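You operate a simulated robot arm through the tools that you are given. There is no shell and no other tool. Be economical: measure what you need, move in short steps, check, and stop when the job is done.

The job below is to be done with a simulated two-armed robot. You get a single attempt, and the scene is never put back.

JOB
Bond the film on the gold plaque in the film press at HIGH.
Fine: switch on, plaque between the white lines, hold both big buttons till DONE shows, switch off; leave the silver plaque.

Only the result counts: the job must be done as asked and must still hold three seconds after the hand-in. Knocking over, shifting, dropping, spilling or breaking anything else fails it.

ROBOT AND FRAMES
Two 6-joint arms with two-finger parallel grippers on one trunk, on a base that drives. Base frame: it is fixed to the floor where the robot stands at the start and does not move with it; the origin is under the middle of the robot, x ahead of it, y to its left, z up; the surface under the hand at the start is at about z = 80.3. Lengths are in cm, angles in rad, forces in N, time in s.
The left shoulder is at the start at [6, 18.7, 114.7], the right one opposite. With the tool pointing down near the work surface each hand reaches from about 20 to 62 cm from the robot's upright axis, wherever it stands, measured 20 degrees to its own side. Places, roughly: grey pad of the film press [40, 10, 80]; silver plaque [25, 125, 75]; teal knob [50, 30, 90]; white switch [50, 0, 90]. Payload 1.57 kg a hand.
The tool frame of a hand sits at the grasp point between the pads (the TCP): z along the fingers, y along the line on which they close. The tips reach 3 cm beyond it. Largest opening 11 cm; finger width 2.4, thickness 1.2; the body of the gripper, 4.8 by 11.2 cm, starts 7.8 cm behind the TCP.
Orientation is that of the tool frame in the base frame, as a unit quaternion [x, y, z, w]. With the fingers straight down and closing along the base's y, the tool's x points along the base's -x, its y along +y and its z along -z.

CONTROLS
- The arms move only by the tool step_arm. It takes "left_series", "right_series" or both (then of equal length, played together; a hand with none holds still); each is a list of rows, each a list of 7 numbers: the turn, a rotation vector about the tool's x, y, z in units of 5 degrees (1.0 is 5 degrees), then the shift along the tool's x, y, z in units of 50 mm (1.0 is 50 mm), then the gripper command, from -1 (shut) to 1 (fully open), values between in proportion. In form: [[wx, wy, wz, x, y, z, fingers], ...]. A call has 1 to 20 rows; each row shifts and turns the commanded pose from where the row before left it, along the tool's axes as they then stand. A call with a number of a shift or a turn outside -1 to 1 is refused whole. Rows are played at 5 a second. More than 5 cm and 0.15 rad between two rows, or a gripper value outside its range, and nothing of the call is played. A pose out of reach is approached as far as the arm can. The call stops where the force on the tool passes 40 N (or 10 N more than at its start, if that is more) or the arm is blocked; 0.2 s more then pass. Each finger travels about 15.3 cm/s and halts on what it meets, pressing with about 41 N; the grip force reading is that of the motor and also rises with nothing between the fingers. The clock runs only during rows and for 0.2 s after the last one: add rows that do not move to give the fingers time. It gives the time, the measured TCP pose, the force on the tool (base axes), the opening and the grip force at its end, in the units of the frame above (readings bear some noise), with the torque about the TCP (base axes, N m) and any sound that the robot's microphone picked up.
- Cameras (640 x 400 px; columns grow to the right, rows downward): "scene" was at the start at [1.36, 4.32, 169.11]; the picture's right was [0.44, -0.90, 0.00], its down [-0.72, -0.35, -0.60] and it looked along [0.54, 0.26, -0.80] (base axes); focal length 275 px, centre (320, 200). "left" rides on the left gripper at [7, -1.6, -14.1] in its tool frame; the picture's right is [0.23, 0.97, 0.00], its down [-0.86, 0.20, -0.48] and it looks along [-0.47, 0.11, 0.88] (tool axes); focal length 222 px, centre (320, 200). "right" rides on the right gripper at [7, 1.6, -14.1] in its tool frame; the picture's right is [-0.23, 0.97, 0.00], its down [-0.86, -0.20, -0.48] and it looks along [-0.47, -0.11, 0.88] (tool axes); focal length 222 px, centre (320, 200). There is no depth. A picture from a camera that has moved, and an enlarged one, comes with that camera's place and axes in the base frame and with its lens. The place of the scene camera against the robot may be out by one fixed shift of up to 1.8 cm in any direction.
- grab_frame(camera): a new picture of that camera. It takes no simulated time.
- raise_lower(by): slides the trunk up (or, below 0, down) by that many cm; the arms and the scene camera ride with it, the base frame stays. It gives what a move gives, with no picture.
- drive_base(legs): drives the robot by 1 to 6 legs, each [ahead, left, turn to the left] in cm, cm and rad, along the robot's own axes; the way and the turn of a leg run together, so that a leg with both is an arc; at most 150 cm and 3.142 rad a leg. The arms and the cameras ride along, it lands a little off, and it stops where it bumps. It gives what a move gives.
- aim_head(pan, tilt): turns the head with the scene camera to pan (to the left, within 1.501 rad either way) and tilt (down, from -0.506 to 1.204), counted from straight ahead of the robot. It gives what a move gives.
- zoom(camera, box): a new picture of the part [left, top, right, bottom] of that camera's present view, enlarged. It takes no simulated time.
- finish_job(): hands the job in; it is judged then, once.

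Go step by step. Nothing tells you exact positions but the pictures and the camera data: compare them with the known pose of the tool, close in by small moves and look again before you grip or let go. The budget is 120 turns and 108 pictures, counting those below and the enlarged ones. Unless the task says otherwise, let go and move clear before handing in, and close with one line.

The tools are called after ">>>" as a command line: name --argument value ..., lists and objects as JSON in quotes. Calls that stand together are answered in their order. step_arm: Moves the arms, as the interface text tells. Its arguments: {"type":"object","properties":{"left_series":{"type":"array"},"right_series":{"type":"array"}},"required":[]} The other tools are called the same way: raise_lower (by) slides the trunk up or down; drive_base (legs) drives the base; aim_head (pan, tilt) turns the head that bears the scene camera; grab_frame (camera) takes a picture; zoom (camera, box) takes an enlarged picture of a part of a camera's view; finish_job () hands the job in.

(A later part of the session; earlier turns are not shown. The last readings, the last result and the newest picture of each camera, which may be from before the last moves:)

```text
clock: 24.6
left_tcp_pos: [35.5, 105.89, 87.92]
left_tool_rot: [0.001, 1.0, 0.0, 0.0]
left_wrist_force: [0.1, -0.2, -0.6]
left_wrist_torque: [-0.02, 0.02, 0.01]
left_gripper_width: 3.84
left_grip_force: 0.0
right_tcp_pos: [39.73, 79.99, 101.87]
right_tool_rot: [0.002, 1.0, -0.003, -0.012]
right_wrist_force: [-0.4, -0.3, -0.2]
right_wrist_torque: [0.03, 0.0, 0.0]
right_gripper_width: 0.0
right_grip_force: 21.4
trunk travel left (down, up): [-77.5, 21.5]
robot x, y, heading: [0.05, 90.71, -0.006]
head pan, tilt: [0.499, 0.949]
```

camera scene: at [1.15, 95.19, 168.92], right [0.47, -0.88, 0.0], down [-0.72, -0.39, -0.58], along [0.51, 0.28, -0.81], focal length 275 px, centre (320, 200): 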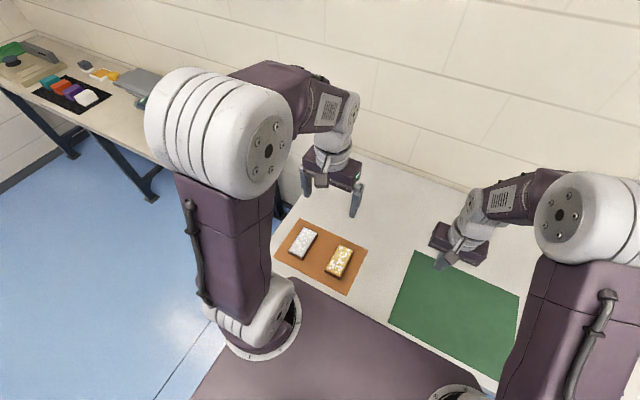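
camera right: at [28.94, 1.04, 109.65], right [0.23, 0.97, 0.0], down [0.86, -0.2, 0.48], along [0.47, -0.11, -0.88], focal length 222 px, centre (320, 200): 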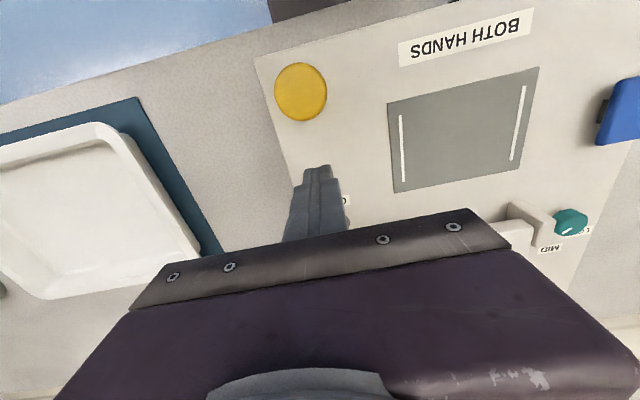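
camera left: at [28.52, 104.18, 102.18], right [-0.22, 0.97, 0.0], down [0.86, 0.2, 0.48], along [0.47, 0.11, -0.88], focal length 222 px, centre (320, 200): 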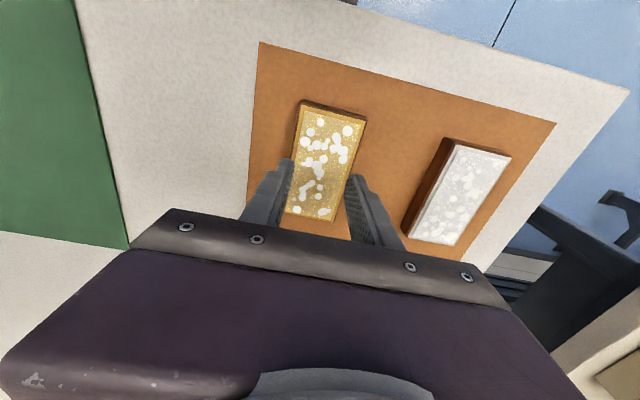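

The grip slipped off on lifting; gold is back flat on its mat, practically where it was. I go lower this time and close with full command, checking the reading before lifting.

>>> step_arm --left_series '[[0, 0, 0, 0, 0, 0, 0.5], [0, 0, 0, 0, 0, 0, 0.5], [0, 0, 0, -0.05, 0, 0.4, 0.5], [0, 0, 0, 0, 0, 0.4, 0.5], [0, 0, 0, 0, 0, 0.08, 0.5], [0, 0, 0, 0, 0, 0.03, 0.5]]'

>>> zoom --camera "left" --box '[230, 80, 410, 260]'

>>> step_arm --left_series '[[0, 0, 0, 0, 0, 0, -1], [0, 0, 0, 0, 0, 0, -1], [0, 0, 0, 0, 0, 0, -1]]'

>>> zoom --camera "left" --box '[230, 80, 410, 260]'

```text
clock: 26.0
left_tcp_pos: [35.77, 105.91, 83.49]
left_tool_rot: [0.002, 1.0, 0.0, 0.0]
left_wrist_force: [-0.8, 0.2, -0.3]
left_wrist_torque: [-0.01, 0.01, -0.01]
left_gripper_width: 8.24
left_grip_force: 0.0
right_tcp_pos: [39.71, 80.02, 101.76]
right_tool_rot: [0.002, 1.0, -0.002, -0.012]
right_wrist_force: [0.0, 0.4, 0.0]
right_wrist_torque: [0.02, -0.03, -0.01]
right_gripper_width: 0.02
right_grip_force: 20.8
trunk travel left (down, up): [-77.5, 21.5]
robot x, y, heading: [-0.02, 90.48, -0.003]
head pan, tilt: [0.499, 0.949]
```

```text
2.22 times, centred on (320, 170) of left
camera zoom: at [28.93, 104.18, 97.59], right [-0.22, 0.97, 0.0], down [0.86, 0.2, 0.48], along [0.47, 0.11, -0.88], focal length 494 px, centre (320, 267)
```

zoom: 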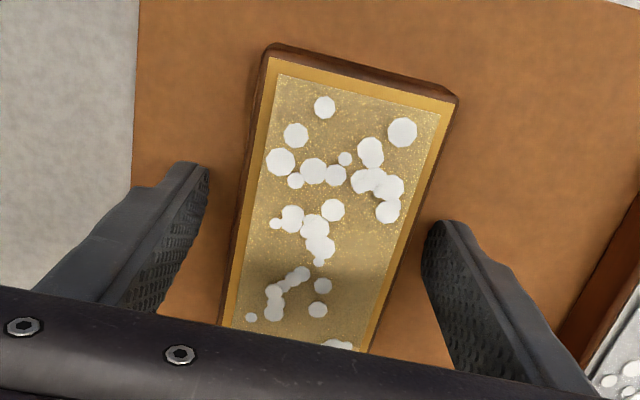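

```text
clock: 26.8
left_tcp_pos: [35.74, 105.9, 83.46]
left_tool_rot: [0.002, 1.0, 0.0, 0.001]
left_wrist_force: [-0.6, 0.8, -0.3]
left_wrist_torque: [0.01, 0.04, -0.02]
left_gripper_width: 5.93
left_grip_force: 41.0
right_tcp_pos: [39.77, 80.04, 101.81]
right_tool_rot: [0.002, 1.0, -0.003, -0.011]
right_wrist_force: [-0.3, -0.1, 0.8]
right_wrist_torque: [0.02, 0.03, 0.02]
right_gripper_width: 0.01
right_grip_force: 21.7
trunk travel left (down, up): [-77.5, 21.5]
robot x, y, heading: [-0.22, 90.83, -0.005]
head pan, tilt: [0.499, 0.949]
```

```text
2.22 times, centred on (320, 170) of left
camera zoom: at [28.92, 104.18, 97.61], right [-0.22, 0.97, 0.0], down [0.86, 0.2, 0.48], along [0.47, 0.11, -0.88], focal length 494 px, centre (320, 267)
```

zoom: 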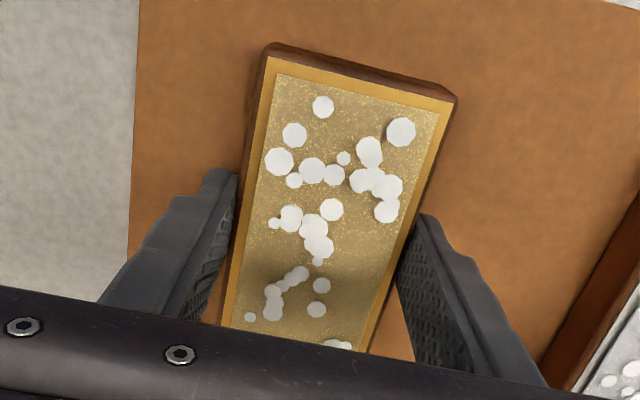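

Gripped at 5.93 cm with 41 N. Lifting slowly.

>>> step_arm --left_series '[[0, 0, 0, 0, 0, -0.05, -1], [0, 0, 0, 0, 0, -0.1, -1], [0, 0, 0, 0, 0, -0.1, -1], [0, 0, 0, 0, 0, -0.15, -1]]'

>>> zoom --camera "left" --box '[230, 80, 410, 260]'

```text
clock: 27.8
left_tcp_pos: [35.77, 105.93, 85.29]
left_tool_rot: [0.001, 1.0, 0.0, 0.0]
left_wrist_force: [0.4, -0.4, -1.5]
left_wrist_torque: [0.01, 0.0, 0.0]
left_gripper_width: 5.92
left_grip_force: 40.6
right_tcp_pos: [39.7, 80.06, 101.78]
right_tool_rot: [0.002, 1.0, -0.002, -0.012]
right_wrist_force: [-0.4, 0.2, 0.2]
right_wrist_torque: [0.02, -0.03, 0.01]
right_gripper_width: 0.0
right_grip_force: 21.0
trunk travel left (down, up): [-77.5, 21.5]
robot x, y, heading: [0.12, 90.29, -0.002]
head pan, tilt: [0.499, 0.949]
```

```text
2.22 times, centred on (320, 170) of left
camera zoom: at [28.93, 104.18, 99.55], right [-0.22, 0.97, 0.0], down [0.86, 0.2, 0.48], along [0.47, 0.11, -0.88], focal length 494 px, centre (320, 267)
```

zoom: 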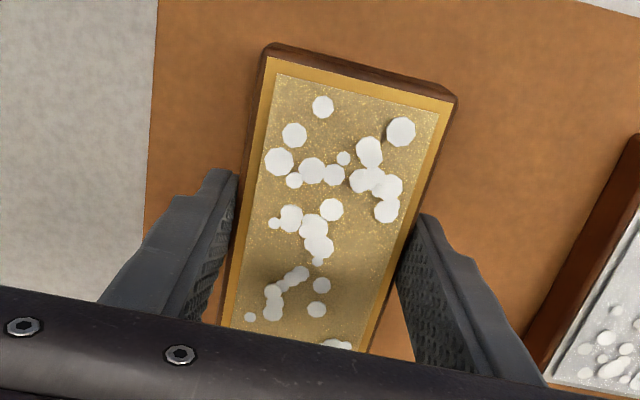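

It's held firmly now. I lift it high and rotate it 90° in the air.

>>> step_arm --left_series '[[0, 0, 0, 0, 0, -0.6, -1], [0, 0, 0, 0, 0, -0.8, -1], [0, 0, 0, 0, 0, -0.8, -1], [0, 0, 0, 0, 0, -0.8, -1], [0, 0, 0, 0, 0, -0.8, -1], [0, 0, 0, 0, 0, 0, -1]]'

>>> step_arm --left_series '[[0, 0, 1, 0, 0, 0, -1], [0, 0, 1, 0, 0, 0, -1], [0, 0, 1, 0, 0, 0, -1], [0, 0, 1, 0, 0, 0, -1], [0, 0, 1, 0, 0, 0, -1], [0, 0, 1, 0, 0, 0, -1], [0, 0, 1, 0, 0, 0, -1], [0, 0, 1, 0, 0, 0, -1], [0, 0, 1, 0, 0, 0, -1], [0, 0, 1, 0, 0, 0, -1], [0, 0, 1, 0, 0, 0, -1], [0, 0, 1, 0, 0, 0, -1], [0, 0, 1, 0, 0, 0, -1], [0, 0, 1, 0, 0, 0, -1], [0, 0, 1, 0, 0, 0, -1], [0, 0, 1, 0, 0, 0, -1], [0, 0, 1, 0, 0, 0, -1], [0, 0, 1, 0, 0, 0, -1], [0, 0, 0, 0, 0, 0, -1]]'

>>> grab_frame --camera "left"

```text
clock: 29.2
left_tcp_pos: [35.93, 105.97, 104.43]
left_tool_rot: [0.001, 1.0, 0.0, 0.0]
left_wrist_force: [-0.1, -0.4, -2.0]
left_wrist_torque: [0.0, 0.01, 0.0]
left_gripper_width: 5.91
left_grip_force: 41.1
right_tcp_pos: [39.75, 80.0, 101.92]
right_tool_rot: [0.002, 1.0, -0.003, -0.012]
right_wrist_force: [0.1, 1.1, 0.0]
right_wrist_torque: [-0.01, 0.0, 0.0]
right_gripper_width: 0.0
right_grip_force: 20.9
trunk travel left (down, up): [-77.5, 21.5]
robot x, y, heading: [-0.4, 90.75, 0.002]
head pan, tilt: [0.499, 0.949]
```

```text
clock: 33.2
left_tcp_pos: [35.78, 105.9, 104.31]
left_tool_rot: [0.709, 0.705, 0.0, 0.0]
left_wrist_force: [-0.1, -0.6, -0.8]
left_wrist_torque: [0.01, 0.0, 0.0]
left_gripper_width: 5.92
left_grip_force: 40.3
right_tcp_pos: [39.75, 80.01, 101.74]
right_tool_rot: [0.002, 1.0, -0.003, -0.011]
right_wrist_force: [-0.1, -0.2, -0.6]
right_wrist_torque: [0.01, -0.01, 0.01]
right_gripper_width: 0.01
right_grip_force: 21.2
trunk travel left (down, up): [-77.5, 21.5]
robot x, y, heading: [-0.12, 90.72, -0.001]
head pan, tilt: [0.499, 0.949]
```

```text
66 pictures are left
camera left: at [34.27, 112.82, 118.57], right [0.97, 0.22, 0.0], down [0.2, -0.86, 0.48], along [0.11, -0.47, -0.88], focal length 222 px, centre (320, 200)
```

left: 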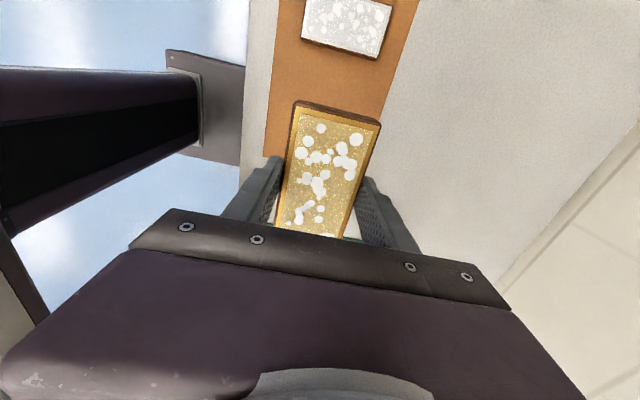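

Rotation done cleanly with a steady grip. Driving back to the press.

>>> drive_base --legs '[[0, -81, 0]]'

>>> aim_head --pan 0.1 --tilt 0.95

>>> grab_frame --camera "scene"

>>> grab_frame --camera "left"

>>> grab_frame --camera "right"

```text
clock: 37.6
left_tcp_pos: [35.46, 24.77, 104.5]
left_tool_rot: [0.709, 0.705, 0.0, 0.0]
left_wrist_force: [-0.4, -0.8, -2.0]
left_wrist_torque: [-0.04, 0.02, -0.02]
left_gripper_width: 5.92
left_grip_force: 40.9
right_tcp_pos: [39.28, -1.21, 101.84]
right_tool_rot: [0.002, 1.0, -0.004, -0.013]
right_wrist_force: [0.5, 0.7, 0.7]
right_wrist_torque: [-0.02, 0.0, -0.04]
right_gripper_width: 0.0
right_grip_force: 21.5
trunk travel left (down, up): [-77.5, 21.5]
robot x, y, heading: [0.06, 9.13, -0.003]
head pan, tilt: [0.499, 0.949]
```

```text
clock: 38.4
left_tcp_pos: [35.35, 24.68, 104.25]
left_tool_rot: [0.709, 0.705, 0.0, 0.0]
left_wrist_force: [-0.2, -0.3, -1.2]
left_wrist_torque: [0.0, -0.02, -0.01]
left_gripper_width: 5.92
left_grip_force: 41.3
right_tcp_pos: [39.38, -1.37, 101.79]
right_tool_rot: [0.003, 1.0, -0.002, -0.011]
right_wrist_force: [-0.4, -0.1, -0.3]
right_wrist_torque: [0.0, -0.01, 0.0]
right_gripper_width: 0.01
right_grip_force: 21.6
trunk travel left (down, up): [-77.5, 21.5]
robot x, y, heading: [-0.64, 9.55, -0.004]
head pan, tilt: [0.099, 0.949]
```

```text
65 pictures are left
camera scene: at [1.63, 11.15, 168.92], right [0.09, -1.0, 0.0], down [-0.81, -0.08, -0.58], along [0.58, 0.06, -0.81], focal length 275 px, centre (320, 200)
```

scene: 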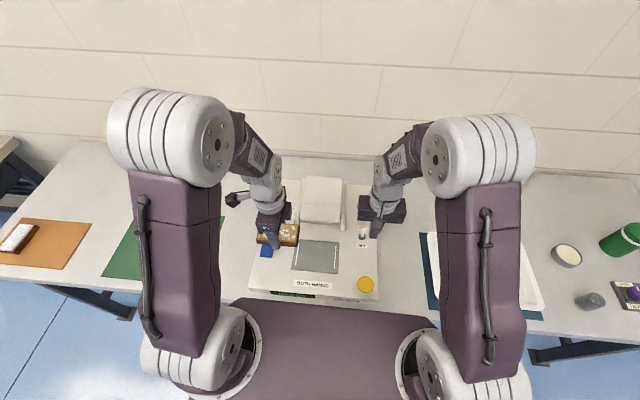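

```text
64 pictures are left
camera left: at [33.93, 31.48, 118.57], right [0.98, 0.22, 0.0], down [0.19, -0.86, 0.48], along [0.11, -0.47, -0.88], focal length 222 px, centre (320, 200)
```

left: 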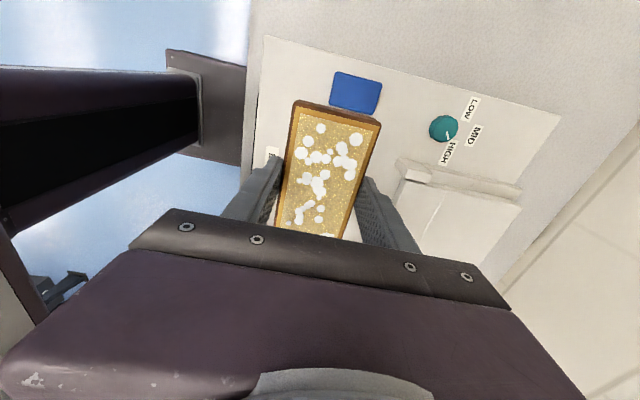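

```text
63 pictures are left
camera right: at [32.68, 0.39, 116.07], right [0.23, 0.97, -0.01], down [0.87, -0.2, 0.46], along [0.44, -0.11, -0.89], focal length 222 px, centre (320, 200)
```

right: 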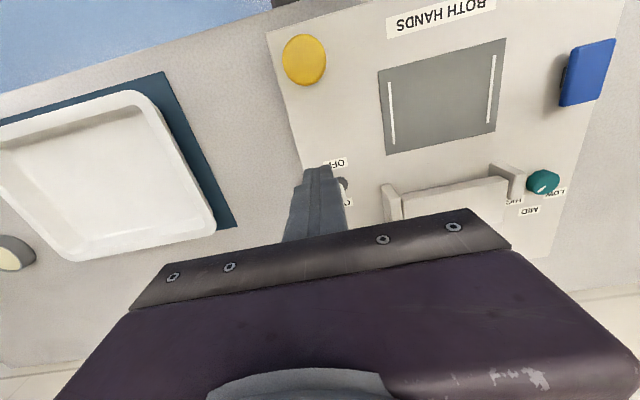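

Back at the press. The pad centre triangulates to about [38.2, 14.8] with its surface near z 84. I bring the plaque over it and hover about 2 cm above.

>>> step_arm --left_series '[[0, 0, 0, -0.47, 0.14, 0.3, -1], [0, 0, 0, -0.47, 0.14, 0.3, -1], [0, 0, 0, -0.47, 0.14, 0.3, -1], [0, 0, 0, -0.47, 0.14, 0.3, -1], [0, 0, 0, 0, 0, 0.6, -1], [0, 0, 0, 0, 0, 0.6, -1], [0, 0, 0, 0, 0, 0.6, -1]]'

>>> grab_frame --camera "right"

>>> grab_frame --camera "left"

>>> zoom --camera "scene" --box '[240, 170, 400, 310]'

```text
clock: 40.0
left_tcp_pos: [38.26, 15.22, 89.43]
left_tool_rot: [0.709, 0.706, 0.0, 0.0]
left_wrist_force: [0.4, 0.0, -1.0]
left_wrist_torque: [-0.01, 0.0, -0.01]
left_gripper_width: 5.93
left_grip_force: 41.0
right_tcp_pos: [39.34, -1.35, 101.85]
right_tool_rot: [0.002, 1.0, -0.002, -0.012]
right_wrist_force: [0.4, -0.1, 0.0]
right_wrist_torque: [-0.02, 0.01, 0.01]
right_gripper_width: 0.02
right_grip_force: 20.5
trunk travel left (down, up): [-77.5, 21.5]
robot x, y, heading: [-0.36, 9.17, -0.004]
head pan, tilt: [0.099, 0.949]
```

```text
62 pictures are left
camera right: at [32.75, 0.36, 116.05], right [0.23, 0.97, -0.01], down [0.87, -0.2, 0.46], along [0.44, -0.11, -0.89], focal length 222 px, centre (320, 200)
```

right: 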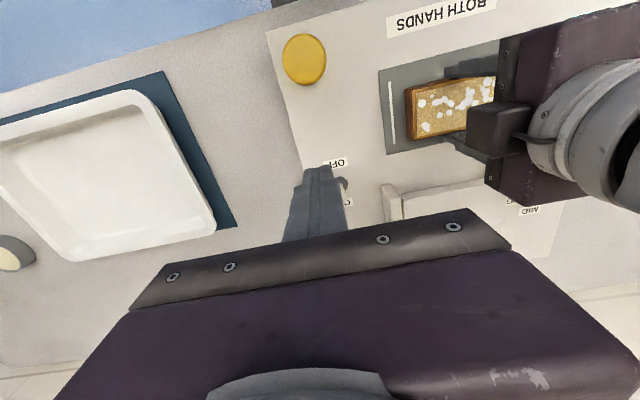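

```text
61 pictures are left
camera left: at [36.83, 22.02, 103.59], right [0.98, 0.22, 0.0], down [0.2, -0.86, 0.48], along [0.11, -0.47, -0.88], focal length 222 px, centre (320, 200)
```

left: 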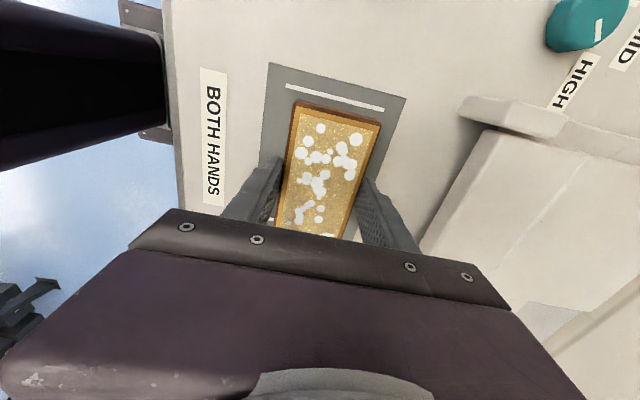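

```text
2.86 times, centred on (320, 240) of scene
camera zoom: at [1.74, 11.09, 168.92], right [0.09, -1.0, 0.0], down [-0.81, -0.08, -0.58], along [0.58, 0.06, -0.81], focal length 785 px, centre (320, 86)
```

zoom: 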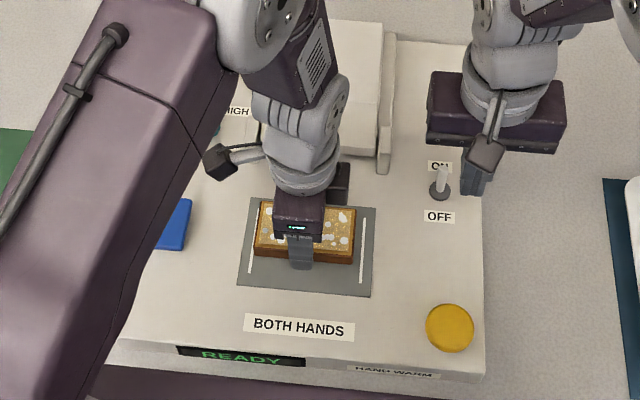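

The display shows READY and the plaque lies well between the lines. I lower it in small steps to contact.

>>> step_arm --left_series '[[0, 0, 0, 0, 0, 0.2, -1], [0, 0, 0, 0, 0, 0.15, -1], [0, 0, 0, 0, 0, 0.06, -1]]'

>>> zoom --camera "right" --box '[360, 40, 520, 170]'

>>> zoom --camera "scene" --box '[280, 210, 360, 280]'

```text
clock: 40.8
left_tcp_pos: [38.26, 15.16, 87.31]
left_tool_rot: [0.709, 0.706, 0.0, 0.0]
left_wrist_force: [-0.3, -0.3, -0.9]
left_wrist_torque: [0.0, -0.05, 0.02]
left_gripper_width: 5.92
left_grip_force: 41.4
right_tcp_pos: [39.32, -1.3, 101.86]
right_tool_rot: [0.003, 1.0, -0.003, -0.013]
right_wrist_force: [-0.9, 0.1, -0.1]
right_wrist_torque: [-0.03, 0.02, -0.01]
right_gripper_width: 0.0
right_grip_force: 21.3
trunk travel left (down, up): [-77.5, 21.5]
robot x, y, heading: [-0.35, 9.28, -0.005]
head pan, tilt: [0.099, 0.949]
```

```text
3.08 times, centred on (440, 105) of right
camera zoom: at [32.66, 0.4, 116.08], right [0.23, 0.97, -0.01], down [0.87, -0.2, 0.46], along [0.44, -0.12, -0.89], focal length 684 px, centre (-49, 492)
```

zoom: 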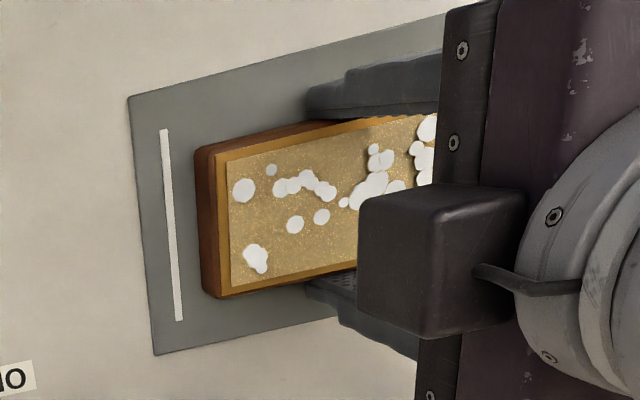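

```text
5.71 times, centred on (320, 245) of scene
camera zoom: at [1.6, 11.16, 168.92], right [0.09, -1.0, 0.0], down [-0.81, -0.08, -0.58], along [0.58, 0.05, -0.81], focal length 1569 px, centre (320, -57)
```

zoom: 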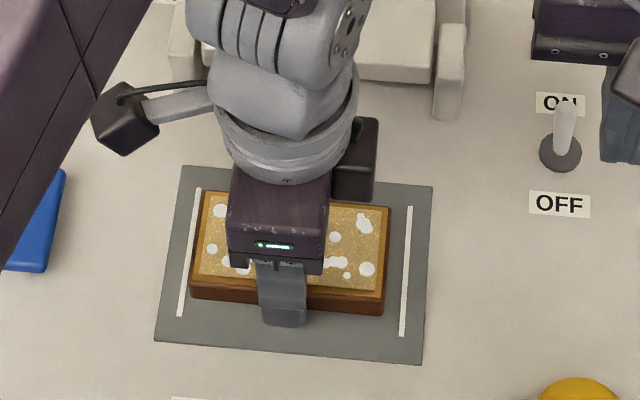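

Not touching yet. I continue down in 2 mm steps.

>>> step_arm --left_series '[[0, 0, 0, 0, 0, 0.04, -1], [0, 0, 0, 0, 0, 0.03, -1]]'

```text
clock: 41.5
left_tcp_pos: [38.33, 15.23, 87.25]
left_tool_rot: [0.709, 0.705, 0.002, 0.002]
left_wrist_force: [-1.8, 4.0, 28.8]
left_wrist_torque: [0.31, 1.12, -0.09]
left_gripper_width: 5.93
left_grip_force: 41.6
right_tcp_pos: [39.13, -1.36, 102.02]
right_tool_rot: [0.002, 1.0, -0.002, -0.012]
right_wrist_force: [0.0, 0.5, 0.1]
right_wrist_torque: [0.01, 0.01, -0.03]
right_gripper_width: 0.04
right_grip_force: 21.0
trunk travel left (down, up): [-77.5, 21.5]
robot x, y, heading: [-0.36, 9.59, -0.006]
head pan, tilt: [0.099, 0.949]
stopped in row 2 (left hand): the force on the tool passed its limit at 44 N (the readings are from after the stop); the commanded pose is now the measured one
```

Contact at TCP z ≈ 87.2. I ease off a millimetre, open and rise.

>>> step_arm --left_series '[[0, 0, 0, 0, 0, -0.02, -1], [0, 0, 0, 0, 0, 0, 0.4], [0, 0, 0, 0, 0, 0, 0.4], [0, 0, 0, 0, 0, -0.3, 0.4], [0, 0, 0, 0, 0, -0.8, 0.4], [0, 0, 0, 0, 0, -0.9, 0.4], [0, 0, 0, 0, 0, -0.9, 0.4]]'

>>> grab_frame --camera "left"

>>> zoom --camera "right" --box '[360, 20, 520, 170]'

```text
clock: 43.0
left_tcp_pos: [38.15, 15.12, 101.78]
left_tool_rot: [0.709, 0.705, 0.001, 0.002]
left_wrist_force: [-0.3, 0.2, 0.9]
left_wrist_torque: [-0.02, 0.0, -0.02]
left_gripper_width: 7.7
left_grip_force: 0.0
right_tcp_pos: [39.31, -1.29, 101.93]
right_tool_rot: [0.002, 1.0, -0.003, -0.012]
right_wrist_force: [0.1, 0.2, -0.1]
right_wrist_torque: [-0.02, 0.01, -0.01]
right_gripper_width: 0.0
right_grip_force: 21.7
trunk travel left (down, up): [-77.5, 21.5]
robot x, y, heading: [-0.16, 9.31, -0.004]
head pan, tilt: [0.099, 0.949]
```

```text
57 pictures are left
camera left: at [36.48, 22.08, 116.05], right [0.98, 0.22, 0.0], down [0.19, -0.86, 0.48], along [0.11, -0.47, -0.88], focal length 222 px, centre (320, 200)
```

left: 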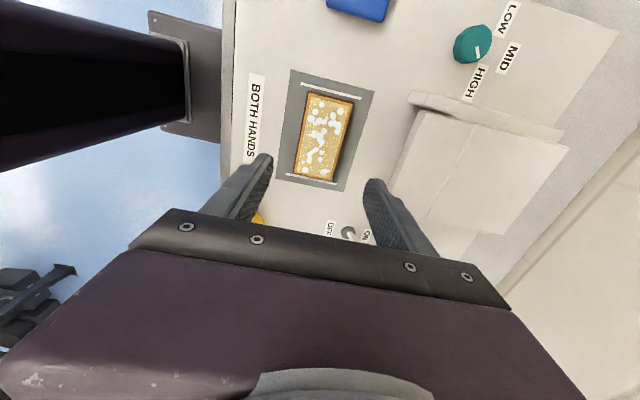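

```text
2.67 times, centred on (440, 95) of right
camera zoom: at [32.59, 0.41, 116.1], right [0.23, 0.97, -0.01], down [0.87, -0.2, 0.46], along [0.44, -0.11, -0.89], focal length 592 px, centre (0, 480)
```

zoom: 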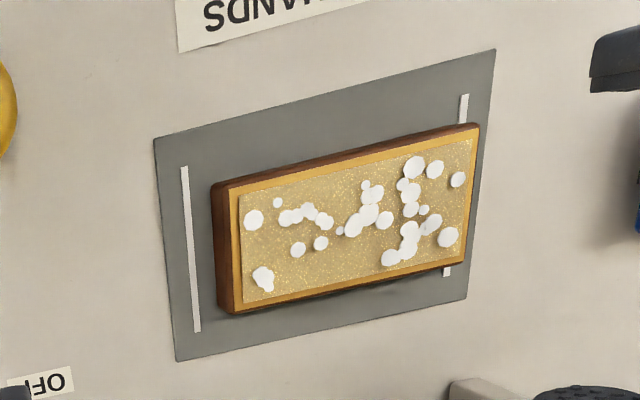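

Released. I check the plaque against both lines in the closer left view.

>>> zoom --camera "left" --box '[260, 60, 400, 200]'

>>> zoom --camera "scene" --box '[270, 200, 370, 310]'

```text
2.86 times, centred on (330, 130) of left
camera zoom: at [36.48, 22.08, 116.05], right [0.98, 0.22, 0.0], down [0.19, -0.86, 0.48], along [0.11, -0.47, -0.88], focal length 635 px, centre (291, 400)
```

zoom: 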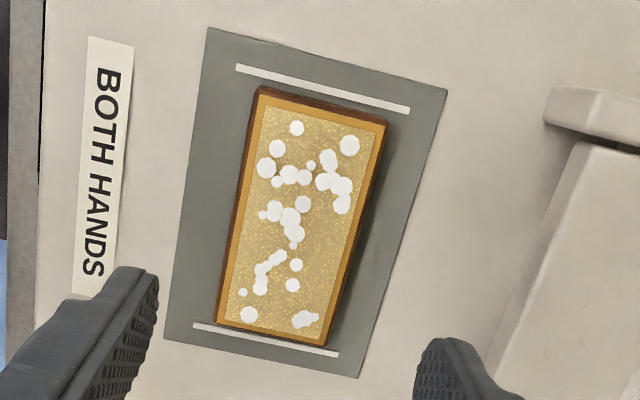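

```text
3.64 times, centred on (320, 255) of scene
camera zoom: at [1.5, 11.15, 168.91], right [0.09, -1.0, 0.0], down [-0.81, -0.08, -0.58], along [0.58, 0.05, -0.81], focal length 999 px, centre (320, 0)
```

zoom: 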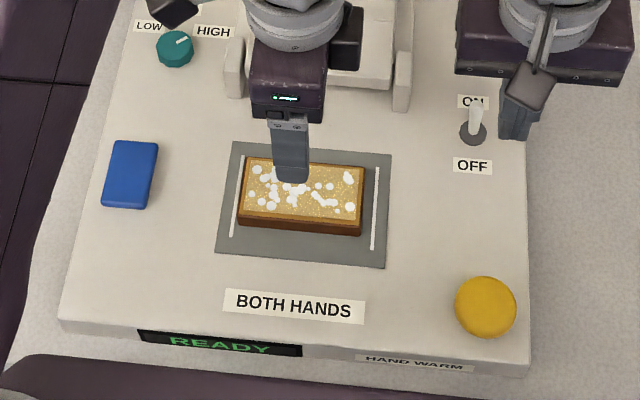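

Plaque is centred between the lines. Now I move the closed hands above the two buttons: left over blue, right over yellow.

>>> step_arm --left_series '[[0, 0, 0, 0.79, 0.04, 0.2, -1], [0, 0, 0, 0.79, 0.04, 0.2, -1], [0, 0, 0, 0.79, 0.04, 0.2, -1], [0, 0, 0, 0.79, 0.04, 0.2, -1]]' --right_series '[[0, 0, 0, 0.485, 0.01, 0.2, -1], [0, 0, 0, 0.485, 0.01, 0.2, -1], [0, 0, 0, 0.485, 0.01, 0.2, -1], [0, 0, 0, 0.485, 0.01, 0.2, -1]]'

>>> grab_frame --camera "left"

>>> grab_frame --camera "right"

>>> zoom --camera "scene" --box '[240, 190, 400, 310]'

```text
clock: 44.0
left_tcp_pos: [39.15, 31.26, 98.05]
left_tool_rot: [0.709, 0.705, 0.001, 0.003]
left_wrist_force: [-0.7, 0.2, -0.8]
left_wrist_torque: [-0.03, 0.0, 0.01]
left_gripper_width: 0.01
left_grip_force: 21.2
right_tcp_pos: [29.55, -1.01, 98.15]
right_tool_rot: [0.003, 1.0, -0.003, -0.011]
right_wrist_force: [-0.5, 0.4, 0.0]
right_wrist_torque: [-0.04, -0.03, -0.01]
right_gripper_width: 0.0
right_grip_force: 21.3
trunk travel left (down, up): [-77.5, 21.5]
robot x, y, heading: [-0.15, 9.18, -0.009]
head pan, tilt: [0.099, 0.949]
```

```text
53 pictures are left
camera left: at [37.51, 38.3, 112.11], right [0.98, 0.22, 0.0], down [0.19, -0.85, 0.48], along [0.11, -0.47, -0.88], focal length 222 px, centre (320, 200)
```

left: 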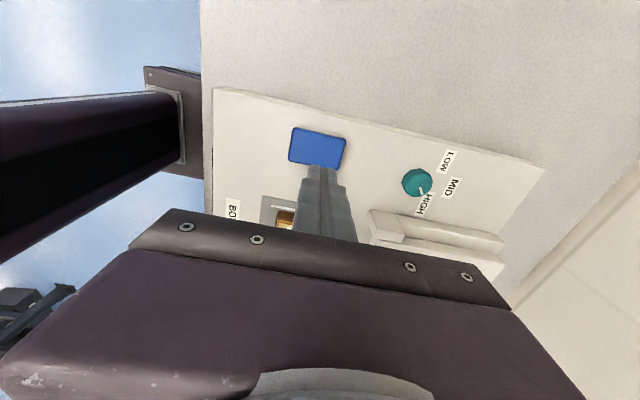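

```text
52 pictures are left
camera right: at [22.87, 0.76, 112.4], right [0.23, 0.97, -0.01], down [0.86, -0.2, 0.46], along [0.44, -0.12, -0.89], focal length 222 px, centre (320, 200)
```

right: 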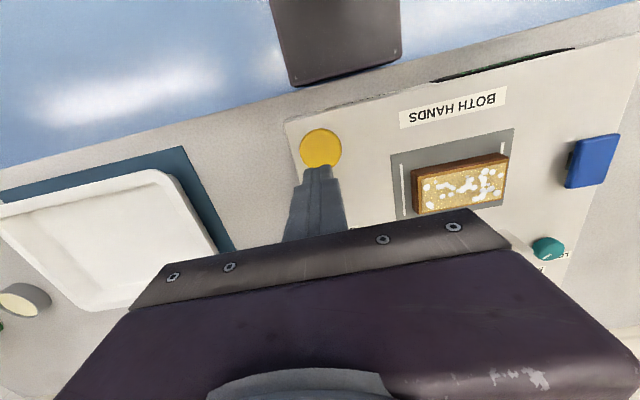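

```text
3.33 times, centred on (320, 250) of scene
camera zoom: at [1.62, 11.41, 168.92], right [0.09, -1.0, 0.0], down [-0.81, -0.08, -0.58], along [0.58, 0.05, -0.81], focal length 916 px, centre (320, 33)
```

zoom: 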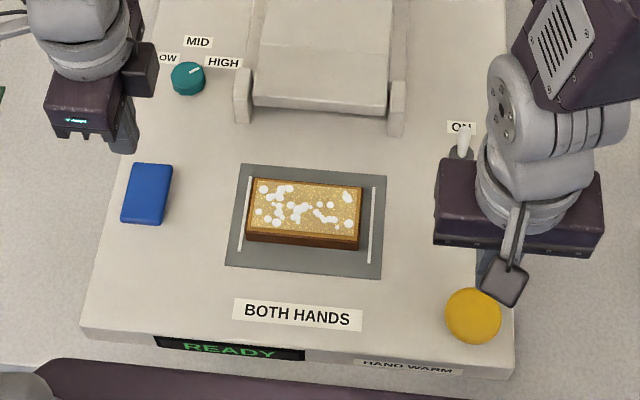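

Both hands are over their buttons. Lowering both to just above the caps.

>>> step_arm --left_series '[[0, 0, 0, 0, 0, 0.5, -1], [0, 0, 0, 0, 0, 0.5, -1], [0, 0, 0, 0, 0, 0.45, -1]]' --right_series '[[0, 0, 0, 0, 0, 0.5, -1], [0, 0, 0, 0, 0, 0.5, -1], [0, 0, 0, 0, 0, 0.45, -1]]'

>>> zoom --camera "right" --box '[240, 60, 640, 310]'

>>> zoom --camera "left" --box '[240, 80, 440, 240]'

```text
clock: 44.9
left_tcp_pos: [39.19, 31.09, 90.67]
left_tool_rot: [0.709, 0.705, 0.0, 0.002]
left_wrist_force: [-0.5, -0.8, 0.4]
left_wrist_torque: [0.02, -0.04, -0.01]
left_gripper_width: 0.0
left_grip_force: 21.1
right_tcp_pos: [29.5, -0.97, 90.91]
right_tool_rot: [0.002, 1.0, -0.002, -0.012]
right_wrist_force: [0.9, -0.2, 0.8]
right_wrist_torque: [-0.01, 0.03, 0.02]
right_gripper_width: 0.02
right_grip_force: 21.6
trunk travel left (down, up): [-77.5, 21.5]
robot x, y, heading: [-0.33, 9.54, -0.003]
head pan, tilt: [0.099, 0.949]
```

```text
1.60 times, centred on (440, 185) of right
camera zoom: at [22.81, 0.66, 105.08], right [0.23, 0.97, -0.01], down [0.87, -0.2, 0.46], along [0.44, -0.11, -0.89], focal length 355 px, centre (128, 224)
```

zoom: 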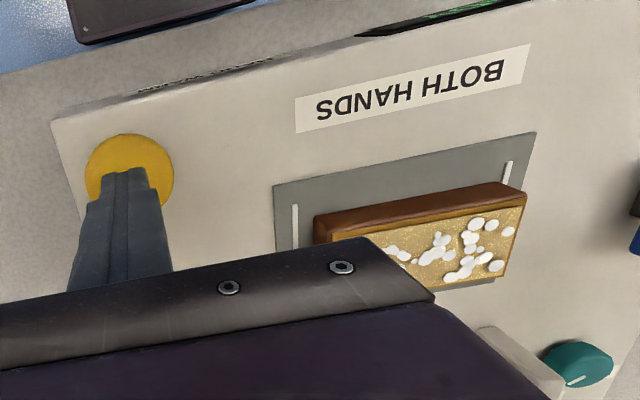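

```text
2.50 times, centred on (340, 160) of left
camera zoom: at [37.65, 37.9, 104.78], right [0.98, 0.22, 0.0], down [0.19, -0.86, 0.48], along [0.11, -0.47, -0.88], focal length 555 px, centre (270, 300)
```

zoom: 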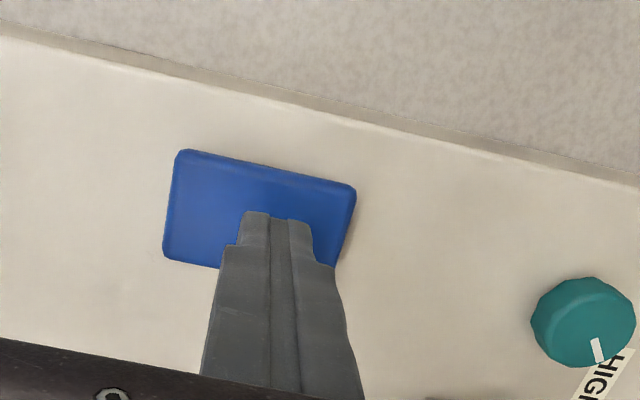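

Both tips are above the caps. Now small simultaneous steps down.

>>> step_arm --left_series '[[0, 0, 0, 0, 0, 0.06, -1], [0, 0, 0, 0, 0, 0.05, -1], [0, 0, 0, 0, 0, 0.04, -1]]' --right_series '[[0, 0, 0, 0, 0, 0.08, -1], [0, 0, 0, 0, 0, 0.06, -1], [0, 0, 0, 0, 0, 0.04, -1]]'

>>> zoom --camera "scene" --box '[240, 190, 400, 310]'

```text
clock: 45.6
left_tcp_pos: [39.14, 30.96, 89.65]
left_tool_rot: [0.709, 0.705, 0.001, 0.003]
left_wrist_force: [-0.1, -0.7, 0.5]
left_wrist_torque: [-0.02, -0.01, 0.01]
left_gripper_width: 0.0
left_grip_force: 20.9
right_tcp_pos: [29.39, -0.96, 89.87]
right_tool_rot: [0.001, 1.0, -0.003, -0.012]
right_wrist_force: [-0.3, 0.7, 0.7]
right_wrist_torque: [-0.01, -0.04, -0.01]
right_gripper_width: 0.03
right_grip_force: 21.1
trunk travel left (down, up): [-77.5, 21.5]
robot x, y, heading: [0.06, 9.24, -0.007]
head pan, tilt: [0.099, 0.949]
```

```text
3.33 times, centred on (320, 250) of scene
camera zoom: at [1.61, 11.16, 168.92], right [0.09, -1.0, 0.0], down [-0.81, -0.08, -0.58], along [0.58, 0.05, -0.81], focal length 916 px, centre (320, 33)
```

zoom: 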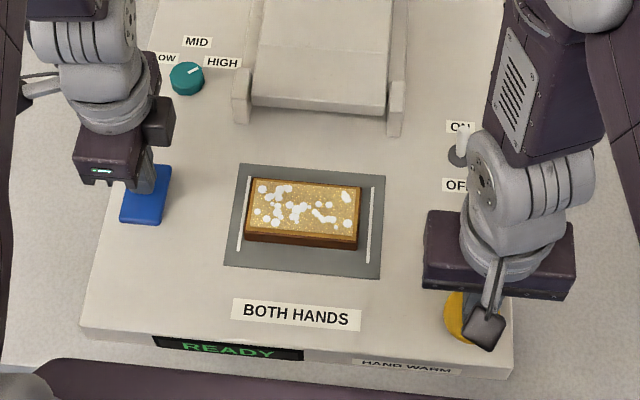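

Not touching yet. A few more 2 mm steps with both hands.

>>> step_arm --left_series '[[0, 0, 0, 0, 0, 0.04, -1], [0, 0, 0, 0, 0, 0.04, -1]]' --right_series '[[0, 0, 0, 0, 0, 0.05, -1], [0, 0, 0, 0, 0, 0.05, -1]]'

```text
clock: 46.2
left_tcp_pos: [39.24, 31.1, 89.23]
left_tool_rot: [0.709, 0.705, 0.001, 0.002]
left_wrist_force: [-0.3, 0.0, -0.1]
left_wrist_torque: [0.0, -0.03, 0.02]
left_gripper_width: 0.0
left_grip_force: 21.8
right_tcp_pos: [29.34, -1.03, 89.43]
right_tool_rot: [0.003, 1.0, -0.003, -0.012]
right_wrist_force: [0.7, 0.4, 1.2]
right_wrist_torque: [-0.01, 0.01, 0.03]
right_gripper_width: 0.0
right_grip_force: 21.1
trunk travel left (down, up): [-77.5, 21.5]
robot x, y, heading: [0.11, 9.6, -0.008]
head pan, tilt: [0.099, 0.949]
```

>>> step_arm --left_series '[[0, 0, 0, 0, 0, 0.04, -1], [0, 0, 0, 0, 0, 0.03, -1]]' --right_series '[[0, 0, 0, 0, 0, 0.05, -1], [0, 0, 0, 0, 0, 0.05, -1]]'

```text
clock: 46.9
left_tcp_pos: [39.29, 31.11, 89.09]
left_tool_rot: [0.71, 0.705, 0.001, 0.002]
left_wrist_force: [0.0, 0.1, 1.3]
left_wrist_torque: [0.05, -0.02, 0.03]
left_gripper_width: 0.0
left_grip_force: 21.1
right_tcp_pos: [29.38, -1.06, 88.81]
right_tool_rot: [0.002, 1.0, -0.003, -0.012]
right_wrist_force: [-0.9, -0.8, 0.9]
right_wrist_torque: [0.01, -0.01, -0.03]
right_gripper_width: 0.0
right_grip_force: 21.5
trunk travel left (down, up): [-77.5, 21.5]
robot x, y, heading: [-0.5, 9.25, -0.008]
head pan, tilt: [0.099, 0.949]
```

>>> step_arm --left_series '[[0, 0, 0, 0, 0, 0.02, -1], [0, 0, 0, 0, 0, 0.02, -1]]' --right_series '[[0, 0, 0, 0, 0, 0.03, -1], [0, 0, 0, 0, 0, 0.02, -1]]'

>>> zoom --camera "scene" --box '[240, 190, 400, 310]'

>>> zoom --camera "right" --box '[220, 80, 420, 230]'

```text
clock: 47.5
left_tcp_pos: [39.26, 30.99, 88.76]
left_tool_rot: [0.709, 0.705, 0.001, 0.003]
left_wrist_force: [-0.9, 1.3, 1.5]
left_wrist_torque: [0.07, -0.01, -0.01]
left_gripper_width: 0.0
left_grip_force: 21.6
right_tcp_pos: [29.33, -1.13, 88.67]
right_tool_rot: [0.003, 1.0, -0.002, -0.012]
right_wrist_force: [0.0, -1.3, 2.6]
right_wrist_torque: [-0.03, -0.03, -0.03]
right_gripper_width: 0.0
right_grip_force: 21.3
trunk travel left (down, up): [-77.5, 21.5]
robot x, y, heading: [-0.46, 9.26, -0.002]
head pan, tilt: [0.099, 0.949]
```

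```text
3.33 times, centred on (320, 250) of scene
camera zoom: at [1.59, 11.16, 168.93], right [0.09, -1.0, 0.0], down [-0.81, -0.08, -0.58], along [0.58, 0.05, -0.81], focal length 916 px, centre (320, 33)
```

zoom: 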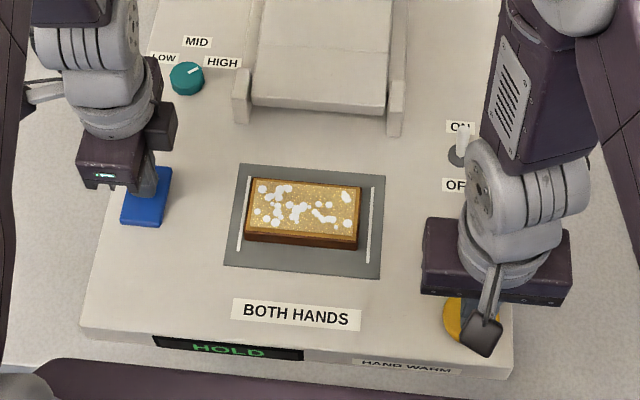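

```text
2.67 times, centred on (320, 155) of right
camera zoom: at [22.63, 0.63, 102.93], right [0.23, 0.97, -0.01], down [0.87, -0.2, 0.46], along [0.44, -0.11, -0.89], focal length 592 px, centre (320, 320)
```

zoom: 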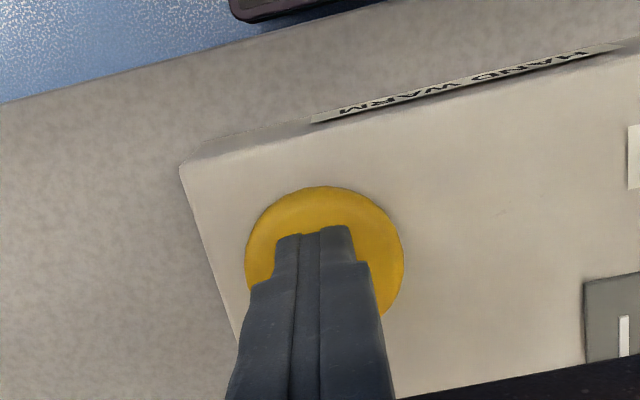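

The display says HOLD: both buttons are registering. I press a millimetre more for margin and hold.

>>> step_arm --left_series '[[0, 0, 0, 0, 0, 0.02, -1], [0, 0, 0, 0, 0, 0, -1], [0, 0, 0, 0, 0, 0, -1], [0, 0, 0, 0, 0, 0, -1], [0, 0, 0, 0, 0, 0, -1], [0, 0, 0, 0, 0, 0, -1], [0, 0, 0, 0, 0, 0, -1], [0, 0, 0, 0, 0, 0, -1], [0, 0, 0, 0, 0, 0, -1], [0, 0, 0, 0, 0, 0, -1]]' --right_series '[[0, 0, 0, 0, 0, 0.02, -1], [0, 0, 0, 0, 0, 0, -1], [0, 0, 0, 0, 0, 0, -1], [0, 0, 0, 0, 0, 0, -1], [0, 0, 0, 0, 0, 0, -1], [0, 0, 0, 0, 0, 0, -1], [0, 0, 0, 0, 0, 0, -1], [0, 0, 0, 0, 0, 0, -1], [0, 0, 0, 0, 0, 0, -1], [0, 0, 0, 0, 0, 0, -1]]'

>>> zoom --camera "scene" --box '[240, 190, 400, 310]'

```text
clock: 49.6
left_tcp_pos: [39.26, 31.0, 88.8]
left_tool_rot: [0.709, 0.705, 0.002, 0.003]
left_wrist_force: [1.5, -0.6, 2.3]
left_wrist_torque: [0.02, -0.02, 0.01]
left_gripper_width: 0.0
left_grip_force: 20.8
right_tcp_pos: [29.28, -1.02, 88.53]
right_tool_rot: [0.002, 1.0, -0.003, -0.013]
right_wrist_force: [-1.9, 0.3, 2.5]
right_wrist_torque: [0.03, -0.04, -0.01]
right_gripper_width: 0.01
right_grip_force: 21.0
trunk travel left (down, up): [-77.5, 21.5]
robot x, y, heading: [-0.28, 9.52, -0.007]
head pan, tilt: [0.099, 0.949]
```

```text
3.33 times, centred on (320, 250) of scene
camera zoom: at [1.59, 11.15, 168.92], right [0.09, -1.0, 0.0], down [-0.81, -0.08, -0.58], along [0.58, 0.05, -0.81], focal length 916 px, centre (320, 33)
```

zoom: 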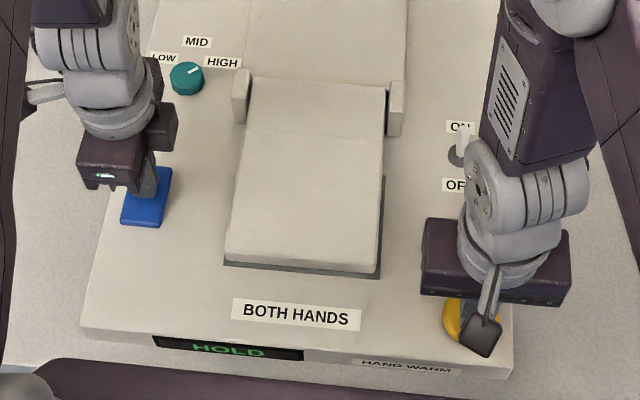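

The press head has slid over the plaque and the display still says HOLD. I keep holding.

>>> step_arm --left_series '[[0, 0, 0, 0, 0, 0, -1], [0, 0, 0, 0, 0, 0, -1], [0, 0, 0, 0, 0, 0, -1], [0, 0, 0, 0, 0, 0, -1], [0, 0, 0, 0, 0, 0, -1], [0, 0, 0, 0, 0, 0, -1], [0, 0, 0, 0, 0, 0, -1], [0, 0, 0, 0, 0, 0, -1], [0, 0, 0, 0, 0, 0, -1], [0, 0, 0, 0, 0, 0, -1]]' --right_series '[[0, 0, 0, 0, 0, 0, -1], [0, 0, 0, 0, 0, 0, -1], [0, 0, 0, 0, 0, 0, -1], [0, 0, 0, 0, 0, 0, -1], [0, 0, 0, 0, 0, 0, -1], [0, 0, 0, 0, 0, 0, -1], [0, 0, 0, 0, 0, 0, -1], [0, 0, 0, 0, 0, 0, -1], [0, 0, 0, 0, 0, 0, -1], [0, 0, 0, 0, 0, 0, -1]]'

>>> zoom --camera "scene" --box '[240, 190, 400, 310]'

```text
clock: 51.9
left_tcp_pos: [39.25, 30.97, 88.71]
left_tool_rot: [0.709, 0.705, 0.001, 0.002]
left_wrist_force: [0.0, 0.5, 2.1]
left_wrist_torque: [0.03, -0.01, -0.02]
left_gripper_width: 0.03
left_grip_force: 21.1
right_tcp_pos: [29.28, -0.92, 88.58]
right_tool_rot: [0.003, 1.0, -0.003, -0.013]
right_wrist_force: [0.5, -0.2, 2.4]
right_wrist_torque: [0.03, -0.02, -0.03]
right_gripper_width: 0.01
right_grip_force: 21.3
trunk travel left (down, up): [-77.5, 21.5]
robot x, y, heading: [-0.5, 9.16, -0.011]
head pan, tilt: [0.099, 0.949]
```

```text
3.33 times, centred on (320, 250) of scene
camera zoom: at [1.59, 11.15, 168.92], right [0.09, -1.0, 0.0], down [-0.81, -0.08, -0.58], along [0.58, 0.05, -0.81], focal length 916 px, centre (320, 33)
```

zoom: 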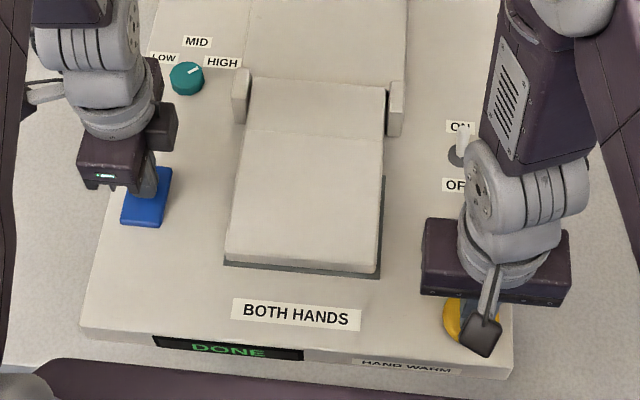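

DONE shows. I release both buttons and raise the hands.

>>> step_arm --left_series '[[0, 0, 0, 0, 0, -0.5, -1], [0, 0, 0, 0, 0, -0.8, -1], [0, 0, 0, 0, 0, -0.9, -1]]' --right_series '[[0, 0, 0, 0, 0, -0.5, -1], [0, 0, 0, 0, 0, -0.8, -1], [0, 0, 0, 0, 0, -0.9, -1]]'

>>> step_arm --right_series '[[0, 0, 0, -0.9, 0.02, 0, -1], [0, 0, 0, -0.9, 0.02, 0, -1], [0, 0, 0, -0.9, 0.02, 0, -1], [0, 0, 0, -0.9, 0.01, 0, -1], [0, 0, 0, -0.9, 0.01, 0, -1], [0, 0, 0, 0, 0, 0, -1]]'

>>> grab_frame --camera "left"

>>> zoom --camera "scene" --box '[240, 170, 420, 310]'

```text
clock: 52.6
left_tcp_pos: [38.96, 31.15, 99.57]
left_tool_rot: [0.709, 0.705, 0.002, 0.003]
left_wrist_force: [-0.7, -1.2, 0.3]
left_wrist_torque: [0.03, -0.03, 0.0]
left_gripper_width: 0.02
left_grip_force: 21.2
right_tcp_pos: [29.17, -0.98, 99.79]
right_tool_rot: [0.002, 1.0, -0.002, -0.011]
right_wrist_force: [0.0, -0.3, -0.2]
right_wrist_torque: [0.03, -0.04, 0.04]
right_gripper_width: 0.0
right_grip_force: 21.5
trunk travel left (down, up): [-77.5, 21.5]
robot x, y, heading: [-0.6, 9.02, 0.001]
head pan, tilt: [0.099, 0.949]
```

```text
clock: 54.0
left_tcp_pos: [39.1, 31.09, 99.57]
left_tool_rot: [0.71, 0.705, 0.002, 0.002]
left_wrist_force: [-0.3, 0.4, -0.3]
left_wrist_torque: [0.01, -0.03, -0.01]
left_gripper_width: 0.01
left_grip_force: 21.3
right_tcp_pos: [52.06, -1.01, 99.08]
right_tool_rot: [0.003, 1.0, -0.002, -0.012]
right_wrist_force: [0.4, 0.2, -0.2]
right_wrist_torque: [0.01, -0.02, -0.01]
right_gripper_width: 0.01
right_grip_force: 20.5
trunk travel left (down, up): [-77.5, 21.5]
robot x, y, heading: [-0.43, 9.28, -0.002]
head pan, tilt: [0.099, 0.949]
```

```text
43 pictures are left
camera left: at [37.53, 37.93, 113.66], right [0.98, 0.22, 0.0], down [0.19, -0.86, 0.48], along [0.11, -0.47, -0.88], focal length 222 px, centre (320, 200)
```

left: 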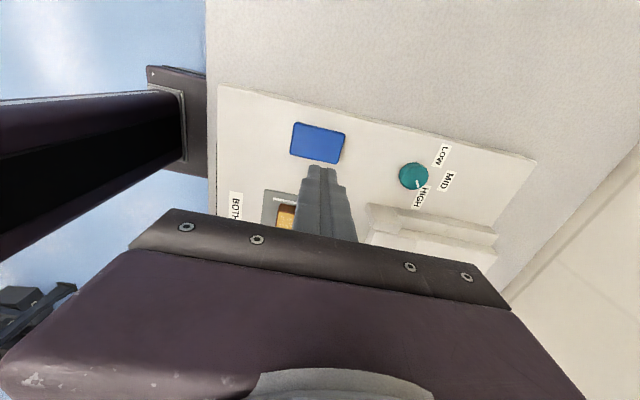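

```text
2.86 times, centred on (330, 240) of scene
camera zoom: at [1.54, 11.16, 168.92], right [0.09, -1.0, 0.0], down [-0.81, -0.08, -0.58], along [0.58, 0.05, -0.81], focal length 785 px, centre (291, 86)
```

zoom: 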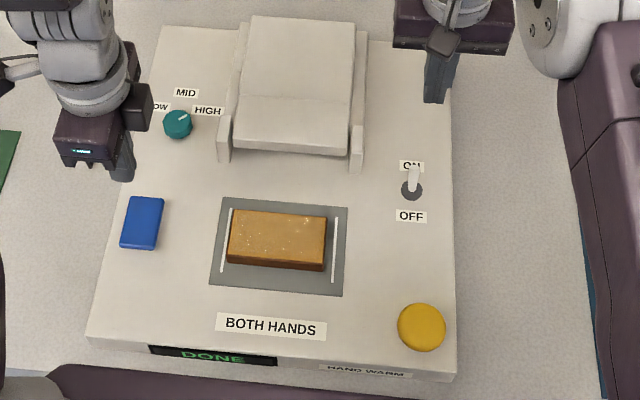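

The film is bonded and the head has retracted. Now the right hand lowers behind the lever to pull it back to OFF.

>>> step_arm --right_series '[[0, 0, 0, -0.05, 0.08, 0.7, -1], [0, 0, 0, -0.05, 0, 0.7, -1], [0, 0, 0, 0, 0, 0.5, -1], [0, 0, 0, 0, 0, 0.25, -1]]'

>>> zoom --camera "scene" --box '[310, 180, 390, 260]'

```text
clock: 55.0
left_tcp_pos: [39.2, 31.09, 99.49]
left_tool_rot: [0.709, 0.705, 0.001, 0.002]
left_wrist_force: [-0.2, -1.0, -0.5]
left_wrist_torque: [0.01, 0.0, -0.04]
left_gripper_width: 0.0
left_grip_force: 21.4
right_tcp_pos: [52.37, -0.48, 88.16]
right_tool_rot: [0.003, 1.0, -0.003, -0.012]
right_wrist_force: [-0.2, 0.3, -0.4]
right_wrist_torque: [0.0, 0.04, 0.01]
right_gripper_width: 0.01
right_grip_force: 21.1
trunk travel left (down, up): [-77.5, 21.5]
robot x, y, heading: [-0.25, 9.77, -0.006]
head pan, tilt: [0.099, 0.949]
```

```text
5.00 times, centred on (350, 220) of scene
camera zoom: at [1.68, 11.16, 168.92], right [0.09, -1.0, 0.0], down [-0.81, -0.08, -0.58], along [0.58, 0.05, -0.81], focal length 1373 px, centre (170, 100)
```

zoom: 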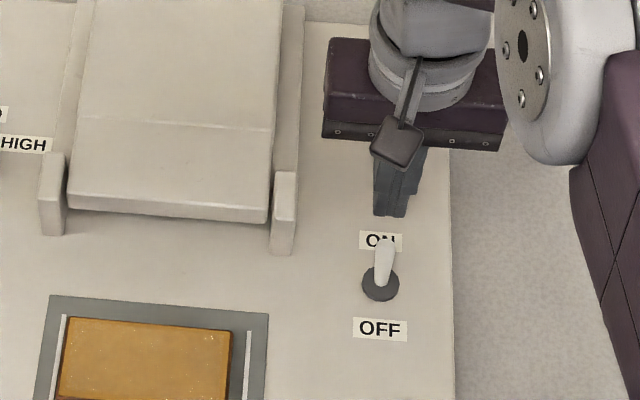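

Fingers are directly behind the lever. Pulling back toward OFF.

>>> step_arm --right_series '[[0, 0, 0, 0.2, 0, 0, -1], [0, 0, 0, 0.2, 0, 0, -1], [0, 0, 0, 0.12, 0, 0, -1], [0, 0, 0, 0.1, 0, 0, -1], [0, 0, 0, 0.08, 0, 0, -1], [0, 0, 0, 0.08, 0, 0, -1]]'

>>> zoom --camera "scene" --box '[260, 190, 400, 310]'

```text
clock: 56.5
left_tcp_pos: [39.27, 31.16, 99.53]
left_tool_rot: [0.709, 0.705, 0.0, 0.002]
left_wrist_force: [0.2, 0.9, -0.4]
left_wrist_torque: [-0.01, 0.0, 0.02]
left_gripper_width: 0.01
left_grip_force: 21.5
right_tcp_pos: [48.58, -0.39, 88.48]
right_tool_rot: [0.003, 1.0, -0.002, -0.012]
right_wrist_force: [0.7, 1.1, 1.1]
right_wrist_torque: [-0.02, 0.01, 0.01]
right_gripper_width: 0.0
right_grip_force: 21.1
trunk travel left (down, up): [-77.5, 21.5]
robot x, y, heading: [-0.16, 8.95, -0.008]
head pan, tilt: [0.099, 0.949]
```

```text
3.33 times, centred on (330, 250) of scene
camera zoom: at [1.63, 11.15, 168.92], right [0.09, -1.0, 0.0], down [-0.81, -0.08, -0.58], along [0.58, 0.05, -0.81], focal length 916 px, centre (287, 33)
```

zoom: 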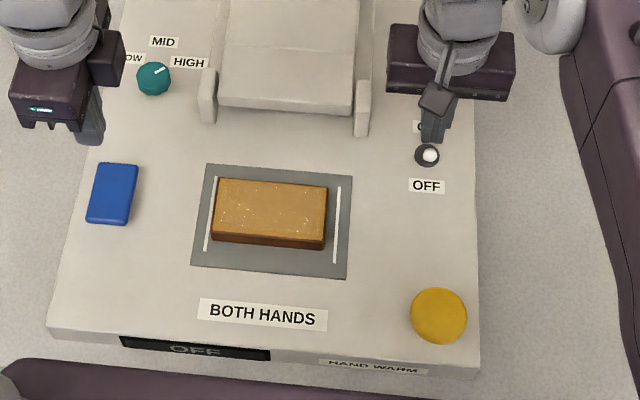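

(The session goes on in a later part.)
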